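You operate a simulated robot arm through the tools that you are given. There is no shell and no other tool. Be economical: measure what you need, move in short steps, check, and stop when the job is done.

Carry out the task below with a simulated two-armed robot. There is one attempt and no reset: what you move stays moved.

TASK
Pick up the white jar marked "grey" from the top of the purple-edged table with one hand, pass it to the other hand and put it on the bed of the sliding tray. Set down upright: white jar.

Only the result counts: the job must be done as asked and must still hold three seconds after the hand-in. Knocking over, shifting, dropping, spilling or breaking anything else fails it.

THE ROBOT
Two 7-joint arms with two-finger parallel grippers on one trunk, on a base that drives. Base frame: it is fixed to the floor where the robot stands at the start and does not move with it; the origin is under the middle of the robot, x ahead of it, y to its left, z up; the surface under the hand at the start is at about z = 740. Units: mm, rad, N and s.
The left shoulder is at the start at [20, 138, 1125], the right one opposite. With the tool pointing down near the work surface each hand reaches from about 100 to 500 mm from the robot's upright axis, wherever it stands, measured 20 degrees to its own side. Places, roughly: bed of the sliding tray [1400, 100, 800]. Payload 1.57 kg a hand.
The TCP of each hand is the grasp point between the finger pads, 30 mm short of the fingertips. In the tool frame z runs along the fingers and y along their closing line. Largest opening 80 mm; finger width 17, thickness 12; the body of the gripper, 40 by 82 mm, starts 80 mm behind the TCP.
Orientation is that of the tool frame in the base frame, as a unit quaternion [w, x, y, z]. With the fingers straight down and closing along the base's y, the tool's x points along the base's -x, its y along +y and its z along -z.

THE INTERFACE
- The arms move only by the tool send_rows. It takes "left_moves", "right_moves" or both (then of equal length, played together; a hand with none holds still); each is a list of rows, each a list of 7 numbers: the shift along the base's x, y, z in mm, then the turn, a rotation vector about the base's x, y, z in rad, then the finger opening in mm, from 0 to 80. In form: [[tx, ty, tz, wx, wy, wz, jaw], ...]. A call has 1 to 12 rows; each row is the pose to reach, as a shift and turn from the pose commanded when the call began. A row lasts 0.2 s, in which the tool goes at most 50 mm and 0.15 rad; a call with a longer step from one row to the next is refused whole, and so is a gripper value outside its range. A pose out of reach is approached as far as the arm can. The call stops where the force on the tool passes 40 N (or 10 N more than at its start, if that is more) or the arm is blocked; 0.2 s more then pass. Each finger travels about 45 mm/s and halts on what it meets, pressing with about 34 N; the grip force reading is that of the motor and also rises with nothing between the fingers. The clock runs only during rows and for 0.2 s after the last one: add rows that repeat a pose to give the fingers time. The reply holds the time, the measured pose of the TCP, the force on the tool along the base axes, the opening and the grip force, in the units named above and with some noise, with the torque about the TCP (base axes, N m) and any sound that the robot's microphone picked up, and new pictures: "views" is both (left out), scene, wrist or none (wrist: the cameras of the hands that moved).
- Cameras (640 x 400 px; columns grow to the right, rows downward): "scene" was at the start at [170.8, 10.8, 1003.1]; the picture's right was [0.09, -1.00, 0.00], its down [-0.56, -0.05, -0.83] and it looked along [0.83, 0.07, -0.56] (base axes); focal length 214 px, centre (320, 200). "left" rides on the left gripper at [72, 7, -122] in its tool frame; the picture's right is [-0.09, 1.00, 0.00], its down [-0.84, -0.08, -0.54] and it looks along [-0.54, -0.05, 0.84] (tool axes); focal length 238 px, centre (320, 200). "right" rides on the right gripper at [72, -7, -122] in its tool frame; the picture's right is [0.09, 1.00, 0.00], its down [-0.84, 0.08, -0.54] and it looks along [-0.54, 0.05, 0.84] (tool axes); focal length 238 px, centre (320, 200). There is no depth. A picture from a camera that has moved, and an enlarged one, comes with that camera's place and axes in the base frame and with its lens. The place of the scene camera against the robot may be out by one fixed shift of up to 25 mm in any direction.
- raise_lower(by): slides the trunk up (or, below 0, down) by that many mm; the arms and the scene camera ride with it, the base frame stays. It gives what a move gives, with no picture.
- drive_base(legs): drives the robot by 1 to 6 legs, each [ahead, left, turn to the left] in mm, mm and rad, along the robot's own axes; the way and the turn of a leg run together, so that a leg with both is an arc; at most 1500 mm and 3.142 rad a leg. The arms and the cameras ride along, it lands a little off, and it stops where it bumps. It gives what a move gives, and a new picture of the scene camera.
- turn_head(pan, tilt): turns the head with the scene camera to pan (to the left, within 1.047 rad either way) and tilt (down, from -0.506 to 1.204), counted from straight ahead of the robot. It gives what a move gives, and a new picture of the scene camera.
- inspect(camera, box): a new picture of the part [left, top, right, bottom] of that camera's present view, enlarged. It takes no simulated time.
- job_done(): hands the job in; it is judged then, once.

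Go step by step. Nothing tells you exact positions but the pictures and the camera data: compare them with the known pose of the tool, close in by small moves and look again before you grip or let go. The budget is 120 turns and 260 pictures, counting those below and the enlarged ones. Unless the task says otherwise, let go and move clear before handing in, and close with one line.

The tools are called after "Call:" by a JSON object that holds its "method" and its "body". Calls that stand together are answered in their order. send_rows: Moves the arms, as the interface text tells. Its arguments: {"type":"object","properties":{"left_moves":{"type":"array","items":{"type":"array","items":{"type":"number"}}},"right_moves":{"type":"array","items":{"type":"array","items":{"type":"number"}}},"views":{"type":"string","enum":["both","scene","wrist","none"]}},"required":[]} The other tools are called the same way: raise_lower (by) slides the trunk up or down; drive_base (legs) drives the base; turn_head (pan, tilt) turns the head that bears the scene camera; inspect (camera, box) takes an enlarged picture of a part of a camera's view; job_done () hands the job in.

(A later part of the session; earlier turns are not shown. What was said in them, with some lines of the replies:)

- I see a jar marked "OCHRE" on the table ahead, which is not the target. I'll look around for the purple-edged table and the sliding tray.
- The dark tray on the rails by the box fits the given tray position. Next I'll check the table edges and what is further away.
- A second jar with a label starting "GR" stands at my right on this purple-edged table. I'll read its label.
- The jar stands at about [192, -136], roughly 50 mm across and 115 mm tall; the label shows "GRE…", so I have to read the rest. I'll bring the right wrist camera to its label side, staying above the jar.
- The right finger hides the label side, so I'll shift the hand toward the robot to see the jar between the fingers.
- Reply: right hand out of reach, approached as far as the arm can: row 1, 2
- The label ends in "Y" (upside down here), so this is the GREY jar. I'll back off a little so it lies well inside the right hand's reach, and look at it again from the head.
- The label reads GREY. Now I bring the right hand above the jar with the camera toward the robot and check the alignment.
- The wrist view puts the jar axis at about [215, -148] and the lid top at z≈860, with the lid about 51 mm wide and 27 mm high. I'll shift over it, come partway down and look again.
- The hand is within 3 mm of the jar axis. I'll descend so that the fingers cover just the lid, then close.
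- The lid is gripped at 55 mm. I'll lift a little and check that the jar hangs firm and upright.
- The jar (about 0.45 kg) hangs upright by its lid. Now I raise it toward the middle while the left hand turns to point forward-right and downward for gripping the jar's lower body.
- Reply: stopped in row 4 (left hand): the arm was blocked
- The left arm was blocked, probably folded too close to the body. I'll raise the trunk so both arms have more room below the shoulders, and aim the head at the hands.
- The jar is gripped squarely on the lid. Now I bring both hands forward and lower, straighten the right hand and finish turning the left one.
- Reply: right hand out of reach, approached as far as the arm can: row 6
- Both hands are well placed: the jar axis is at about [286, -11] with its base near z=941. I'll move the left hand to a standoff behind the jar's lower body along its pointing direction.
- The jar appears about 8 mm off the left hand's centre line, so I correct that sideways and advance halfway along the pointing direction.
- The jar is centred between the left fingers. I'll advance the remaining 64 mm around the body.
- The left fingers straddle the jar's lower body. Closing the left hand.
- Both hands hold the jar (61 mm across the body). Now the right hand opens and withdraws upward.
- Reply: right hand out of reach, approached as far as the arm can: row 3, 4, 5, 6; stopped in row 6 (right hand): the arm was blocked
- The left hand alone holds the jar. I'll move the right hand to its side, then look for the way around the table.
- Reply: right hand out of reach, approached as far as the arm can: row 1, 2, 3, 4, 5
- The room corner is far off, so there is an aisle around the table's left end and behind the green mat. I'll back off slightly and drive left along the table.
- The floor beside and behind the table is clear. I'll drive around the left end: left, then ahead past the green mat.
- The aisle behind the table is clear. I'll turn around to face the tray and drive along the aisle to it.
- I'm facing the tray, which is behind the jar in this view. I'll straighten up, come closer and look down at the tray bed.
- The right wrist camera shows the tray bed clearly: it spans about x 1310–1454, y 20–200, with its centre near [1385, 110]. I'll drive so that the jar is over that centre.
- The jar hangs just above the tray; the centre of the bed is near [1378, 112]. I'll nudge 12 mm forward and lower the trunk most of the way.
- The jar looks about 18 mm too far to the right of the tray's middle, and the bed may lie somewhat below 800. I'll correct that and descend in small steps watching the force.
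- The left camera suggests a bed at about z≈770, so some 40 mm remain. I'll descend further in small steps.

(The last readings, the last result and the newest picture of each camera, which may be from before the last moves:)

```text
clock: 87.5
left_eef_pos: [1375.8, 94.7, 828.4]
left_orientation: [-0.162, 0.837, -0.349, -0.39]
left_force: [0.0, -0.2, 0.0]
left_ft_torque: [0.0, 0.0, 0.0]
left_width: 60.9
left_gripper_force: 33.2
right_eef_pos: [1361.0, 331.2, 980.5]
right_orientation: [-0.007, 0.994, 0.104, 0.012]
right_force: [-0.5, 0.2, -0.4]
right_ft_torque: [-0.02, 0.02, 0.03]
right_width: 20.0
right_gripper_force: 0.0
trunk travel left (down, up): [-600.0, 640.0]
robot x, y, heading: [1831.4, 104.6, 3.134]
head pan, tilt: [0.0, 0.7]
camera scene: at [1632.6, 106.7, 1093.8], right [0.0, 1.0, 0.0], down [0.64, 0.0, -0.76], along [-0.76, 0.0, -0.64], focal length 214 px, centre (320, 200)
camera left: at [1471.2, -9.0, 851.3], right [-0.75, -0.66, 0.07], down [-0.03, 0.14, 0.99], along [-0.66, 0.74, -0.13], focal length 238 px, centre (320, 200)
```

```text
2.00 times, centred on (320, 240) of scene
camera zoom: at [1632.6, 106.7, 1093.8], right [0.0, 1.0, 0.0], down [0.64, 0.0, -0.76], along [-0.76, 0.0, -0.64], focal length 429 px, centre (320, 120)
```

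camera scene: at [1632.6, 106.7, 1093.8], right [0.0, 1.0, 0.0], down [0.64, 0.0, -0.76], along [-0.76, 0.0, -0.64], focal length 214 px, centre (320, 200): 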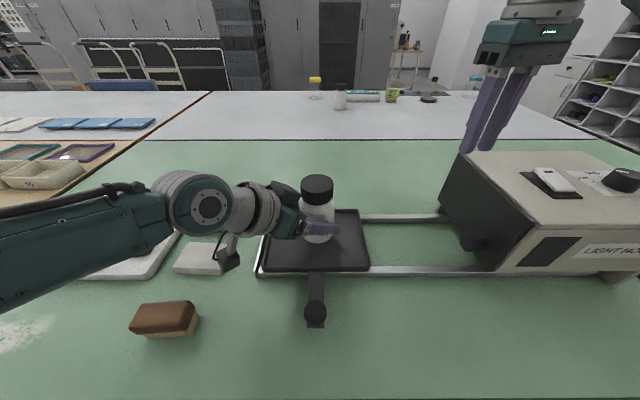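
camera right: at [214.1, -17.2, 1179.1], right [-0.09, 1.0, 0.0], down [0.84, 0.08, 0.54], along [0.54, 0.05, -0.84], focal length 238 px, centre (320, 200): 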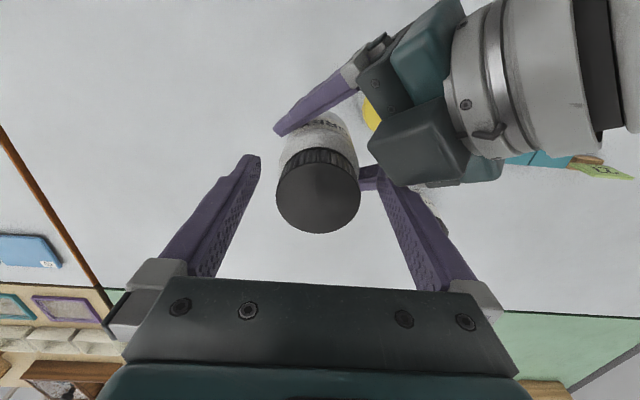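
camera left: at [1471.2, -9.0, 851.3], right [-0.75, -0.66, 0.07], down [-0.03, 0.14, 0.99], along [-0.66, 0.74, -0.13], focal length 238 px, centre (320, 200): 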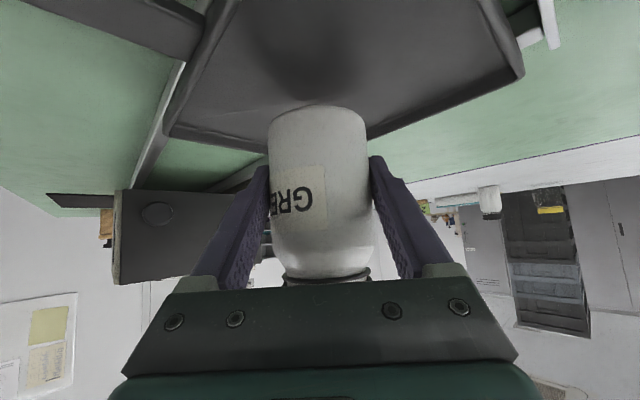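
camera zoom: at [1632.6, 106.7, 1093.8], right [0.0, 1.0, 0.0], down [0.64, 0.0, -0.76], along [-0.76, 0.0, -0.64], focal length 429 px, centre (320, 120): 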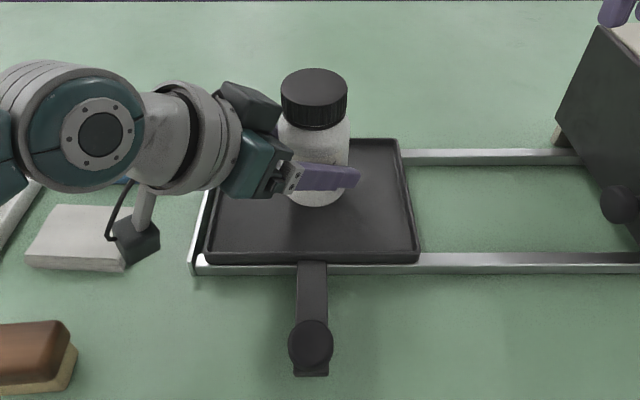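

Call:
{"method": "send_rows", "body": {"left_moves": [[0, 0, -4, 0, 0, 0, 42], [0, 0, -8, 0, 0, 0, 42], [0, 0, -12, 0, 0, 0, 42], [0, 0, -12, 0, 0, 0, 42]], "views": "wrist"}}

Call:
{"method": "inspect", "body": {"camera": "scene", "box": [250, 150, 390, 290]}}

```text
clock: 88.5
left_eef_pos: [1379.7, 94.9, 816.5]
left_orientation: [-0.161, 0.837, -0.348, -0.389]
left_force: [-0.3, -0.1, 0.1]
left_ft_torque: [-0.04, -0.02, -0.02]
left_width: 60.9
left_gripper_force: 33.5
right_eef_pos: [1361.9, 330.4, 979.5]
right_orientation: [-0.007, 0.994, 0.105, 0.012]
right_force: [0.0, 0.3, 0.6]
right_ft_torque: [0.04, 0.01, -0.02]
right_width: 20.3
right_gripper_force: 0.0
trunk travel left (down, up): [-600.0, 640.0]
robot x, y, heading: [1835.4, 104.7, 3.132]
head pan, tilt: [0.0, 0.7]
camera left: at [1472.3, -8.3, 838.7], right [-0.75, -0.66, 0.07], down [-0.03, 0.14, 0.99], along [-0.66, 0.74, -0.13], focal length 238 px, centre (320, 200)
```

left: 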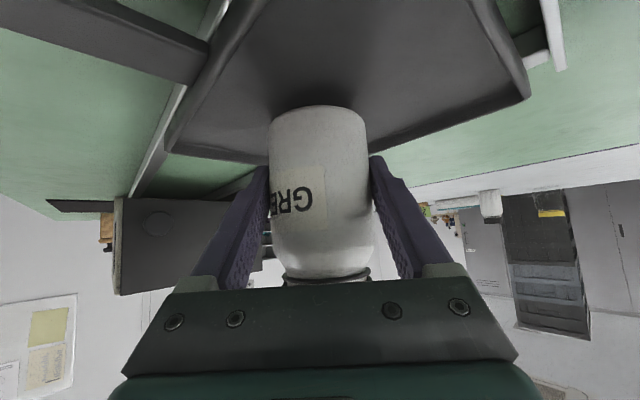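

```text
2.86 times, centred on (320, 220) of scene
camera zoom: at [1632.6, 106.7, 1093.8], right [0.0, 1.0, 0.0], down [0.64, 0.0, -0.76], along [-0.76, 0.0, -0.64], focal length 613 px, centre (320, 143)
```

zoom: 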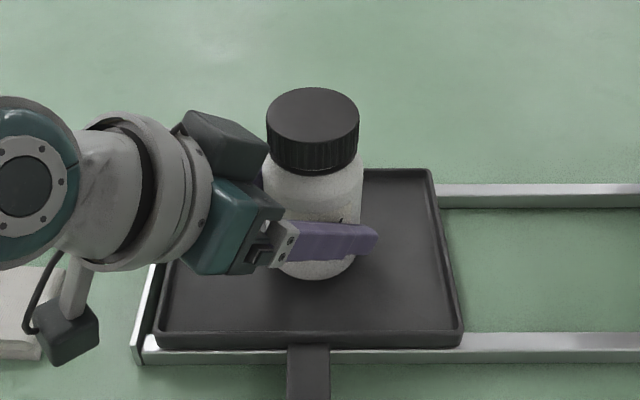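

Call:
{"method": "send_rows", "body": {"left_moves": [[0, 0, -2, 0, 0, 0, 42], [0, 0, -4, 0, 0, 0, 42], [0, 0, -6, 0, 0, 0, 42], [0, 0, -8, 0, 0, 0, 42]], "views": "none"}}

```text
clock: 89.5
left_eef_pos: [1376.4, 94.3, 808.6]
left_orientation: [-0.161, 0.838, -0.348, -0.39]
left_force: [-0.5, -0.5, -0.5]
left_ft_torque: [-0.02, -0.04, -0.01]
left_width: 60.8
left_gripper_force: 33.6
right_eef_pos: [1361.9, 332.4, 979.9]
right_orientation: [-0.008, 0.994, 0.105, 0.012]
right_force: [0.9, -0.5, 0.2]
right_ft_torque: [0.01, 0.01, 0.0]
right_width: 20.2
right_gripper_force: 0.1
trunk travel left (down, up): [-600.0, 640.0]
robot x, y, heading: [1831.9, 102.3, 3.138]
head pan, tilt: [0.0, 0.7]
```

Call:
{"method": "send_rows", "body": {"left_moves": [[0, 0, -2, 0, 0, 0, 42], [0, 0, -4, 0, 0, 0, 42], [0, 0, -6, 0, 0, 0, 42]], "views": "wrist"}}

Call:
{"method": "inspect", "body": {"camera": "scene", "box": [250, 150, 390, 290]}}

```text
clock: 90.3
left_eef_pos: [1375.0, 96.8, 807.5]
left_orientation: [-0.163, 0.835, -0.347, -0.395]
left_force: [8.5, -1.5, 25.4]
left_ft_torque: [0.43, -0.21, -0.3]
left_width: 61.3
left_gripper_force: 33.9
right_eef_pos: [1360.9, 331.5, 980.8]
right_orientation: [-0.007, 0.995, 0.103, 0.012]
right_force: [0.4, 0.2, -0.6]
right_ft_torque: [-0.01, -0.02, 0.0]
right_width: 20.1
right_gripper_force: 0.1
trunk travel left (down, up): [-600.0, 640.0]
robot x, y, heading: [1834.9, 98.7, 3.132]
head pan, tilt: [0.0, 0.7]
camera left: at [1468.8, -6.2, 828.8], right [-0.75, -0.66, 0.07], down [-0.02, 0.14, 0.99], along [-0.66, 0.74, -0.12], focal length 238 px, centre (320, 200)
```

left: 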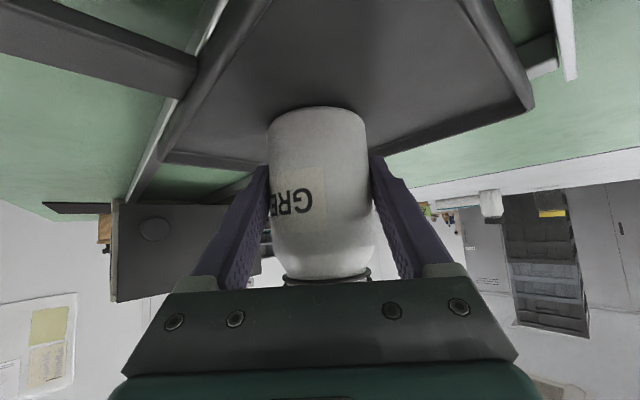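

```text
2.86 times, centred on (320, 220) of scene
camera zoom: at [1632.1, 106.6, 1094.4], right [0.0, 1.0, 0.0], down [0.64, 0.0, -0.77], along [-0.77, 0.0, -0.64], focal length 613 px, centre (320, 143)
```

zoom: 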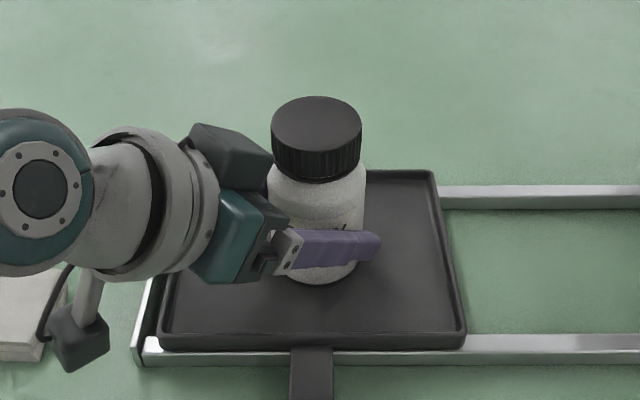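

The jar has touched the bed on its axis (25 N, little torque). I'll ease the load before letting go.

Call:
{"method": "send_rows", "body": {"left_moves": [[0, 0, 2, 0, 0, 0, 42], [0, 0, 3.5, 0, 0, 0, 42], [0, 0, 3.5, 0, 0, 0, 42]], "views": "none"}}

```text
clock: 91.2
left_eef_pos: [1375.9, 93.8, 807.4]
left_orientation: [-0.161, 0.837, -0.348, -0.391]
left_force: [-4.3, 2.5, 9.9]
left_ft_torque: [0.49, 0.48, 0.07]
left_width: 60.9
left_gripper_force: 33.8
right_eef_pos: [1359.4, 331.3, 980.5]
right_orientation: [-0.007, 0.994, 0.105, 0.011]
right_force: [0.3, -0.5, 0.6]
right_ft_torque: [0.01, -0.02, 0.01]
right_width: 20.2
right_gripper_force: 0.0
trunk travel left (down, up): [-600.0, 640.0]
robot x, y, heading: [1834.1, 104.8, 3.136]
head pan, tilt: [0.0, 0.7]
```

Call:
{"method": "send_rows", "body": {"left_moves": [[0, 0, 1, 0, 0, 0, 50], [0, 0, 1, 0, 0, 0, 58], [0, 0, 1, 0, 0, 0, 64], [0, 0, 1, 0, 0, 0, 72], [0, 0, 1, 0, 0, 0, 80], [0, 0, 1, 0, 0, 0, 80]], "views": "wrist"}}

Call:
{"method": "inspect", "body": {"camera": "scene", "box": [250, 150, 390, 290]}}

```text
clock: 92.5
left_eef_pos: [1377.0, 93.9, 808.1]
left_orientation: [-0.161, 0.837, -0.348, -0.39]
left_force: [-0.3, -0.1, -0.2]
left_ft_torque: [-0.01, 0.01, -0.01]
left_width: 80.1
left_gripper_force: 0.1
right_eef_pos: [1361.0, 330.7, 980.4]
right_orientation: [-0.008, 0.994, 0.105, 0.012]
right_force: [-0.1, 0.6, 0.5]
right_ft_torque: [0.04, 0.03, 0.01]
right_width: 20.0
right_gripper_force: 0.0
trunk travel left (down, up): [-600.0, 640.0]
robot x, y, heading: [1836.0, 102.9, 3.138]
head pan, tilt: [0.0, 0.7]
camera left: at [1471.3, -8.9, 830.6], right [-0.75, -0.66, 0.07], down [-0.03, 0.14, 0.99], along [-0.66, 0.74, -0.13], focal length 238 px, centre (320, 200)
```

left: 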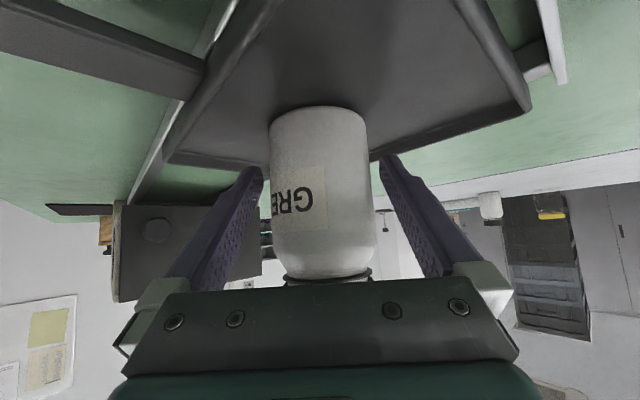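

```text
2.86 times, centred on (320, 220) of scene
camera zoom: at [1632.3, 106.7, 1093.9], right [0.0, 1.0, 0.0], down [0.64, 0.0, -0.76], along [-0.76, 0.0, -0.64], focal length 613 px, centre (320, 143)
```

zoom: 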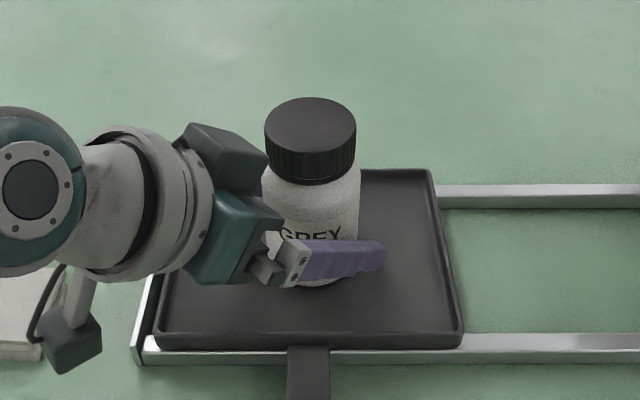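

The jar stands by itself. I'll withdraw the left hand straight back along its fingers.

Call:
{"method": "send_rows", "body": {"left_moves": [[8, -8, 10, 0, 0, 0, 80], [19, -19, 22, 0, 0, 0, 80], [32, -32, 38, 0, 0, 0, 80], [48, -48, 57, 0, 0, 0, 80], [65, -65, 77, 0, 0, 0, 80], [81, -81, 96, 0, 0, 0, 80], [90, -90, 130, 0, 0, 0, 80], [95, -95, 160, 0, 0, 0, 80]], "views": "both"}}

Call:
{"method": "inspect", "body": {"camera": "scene", "box": [250, 150, 390, 290]}}

```text
clock: 94.3
left_eef_pos: [1471.2, 1.9, 969.6]
left_orientation: [-0.16, 0.837, -0.347, -0.391]
left_force: [0.8, -0.2, 0.9]
left_ft_torque: [0.03, -0.02, 0.02]
left_width: 80.0
left_gripper_force: 0.1
right_eef_pos: [1361.6, 331.8, 980.1]
right_orientation: [-0.007, 0.994, 0.105, 0.012]
right_force: [-0.3, 0.2, 0.7]
right_ft_torque: [0.0, -0.01, -0.02]
right_width: 19.7
right_gripper_force: 0.1
trunk travel left (down, up): [-600.0, 640.0]
robot x, y, heading: [1833.6, 105.7, 3.134]
head pan, tilt: [0.0, 0.7]
camera scene: at [1632.2, 106.6, 1093.9], right [0.0, 1.0, 0.0], down [0.64, 0.0, -0.77], along [-0.77, 0.0, -0.64], focal length 214 px, centre (320, 200)
camera left: at [1566.5, -102.5, 992.2], right [-0.75, -0.66, 0.07], down [-0.03, 0.14, 0.99], along [-0.66, 0.74, -0.13], focal length 238 px, centre (320, 200)
```

scene: 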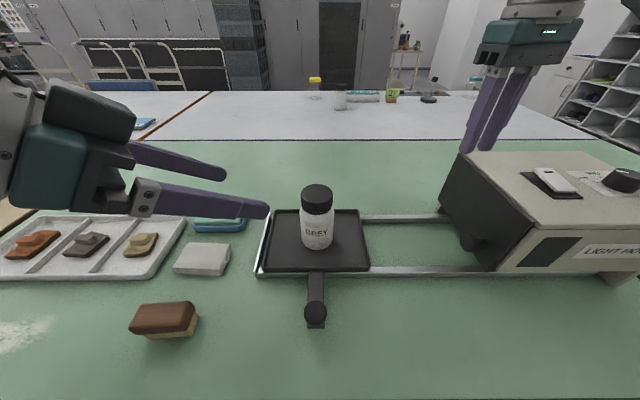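
left: 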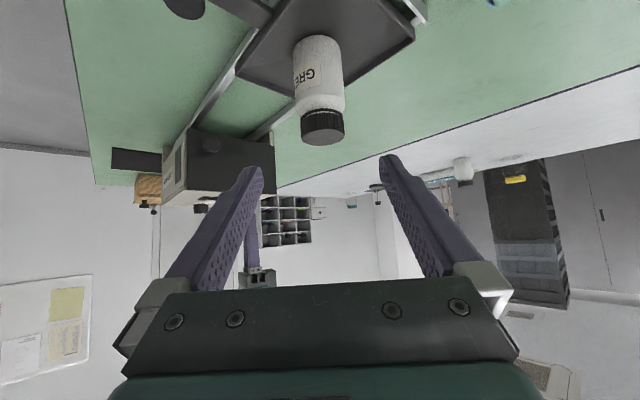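

```text
2.86 times, centred on (320, 220) of scene
camera zoom: at [1632.2, 106.6, 1093.9], right [0.0, 1.0, 0.0], down [0.64, 0.0, -0.77], along [-0.77, 0.0, -0.64], focal length 613 px, centre (320, 143)
```

zoom: 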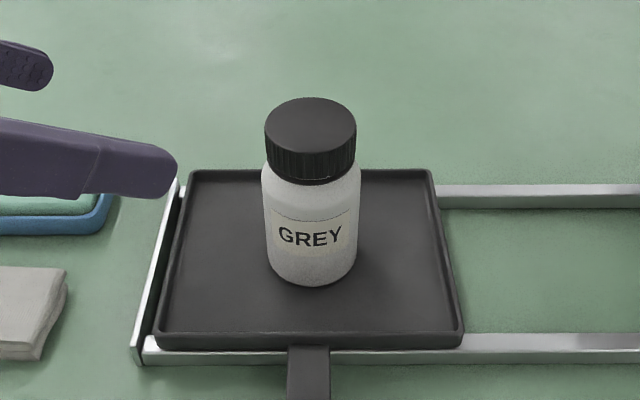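

The GREY jar stands upright in the middle of the tray bed, and both hands are clear of it. Handing in.

Call:
{"method": "job_done", "body": {}}

```text
The job is handed in.
```

The white jar marked "GREY" is standing upright on the sliding tray's bed. The right hand picked it up, the left hand took it over and set it down, and both hands are clear. The job is handed in.
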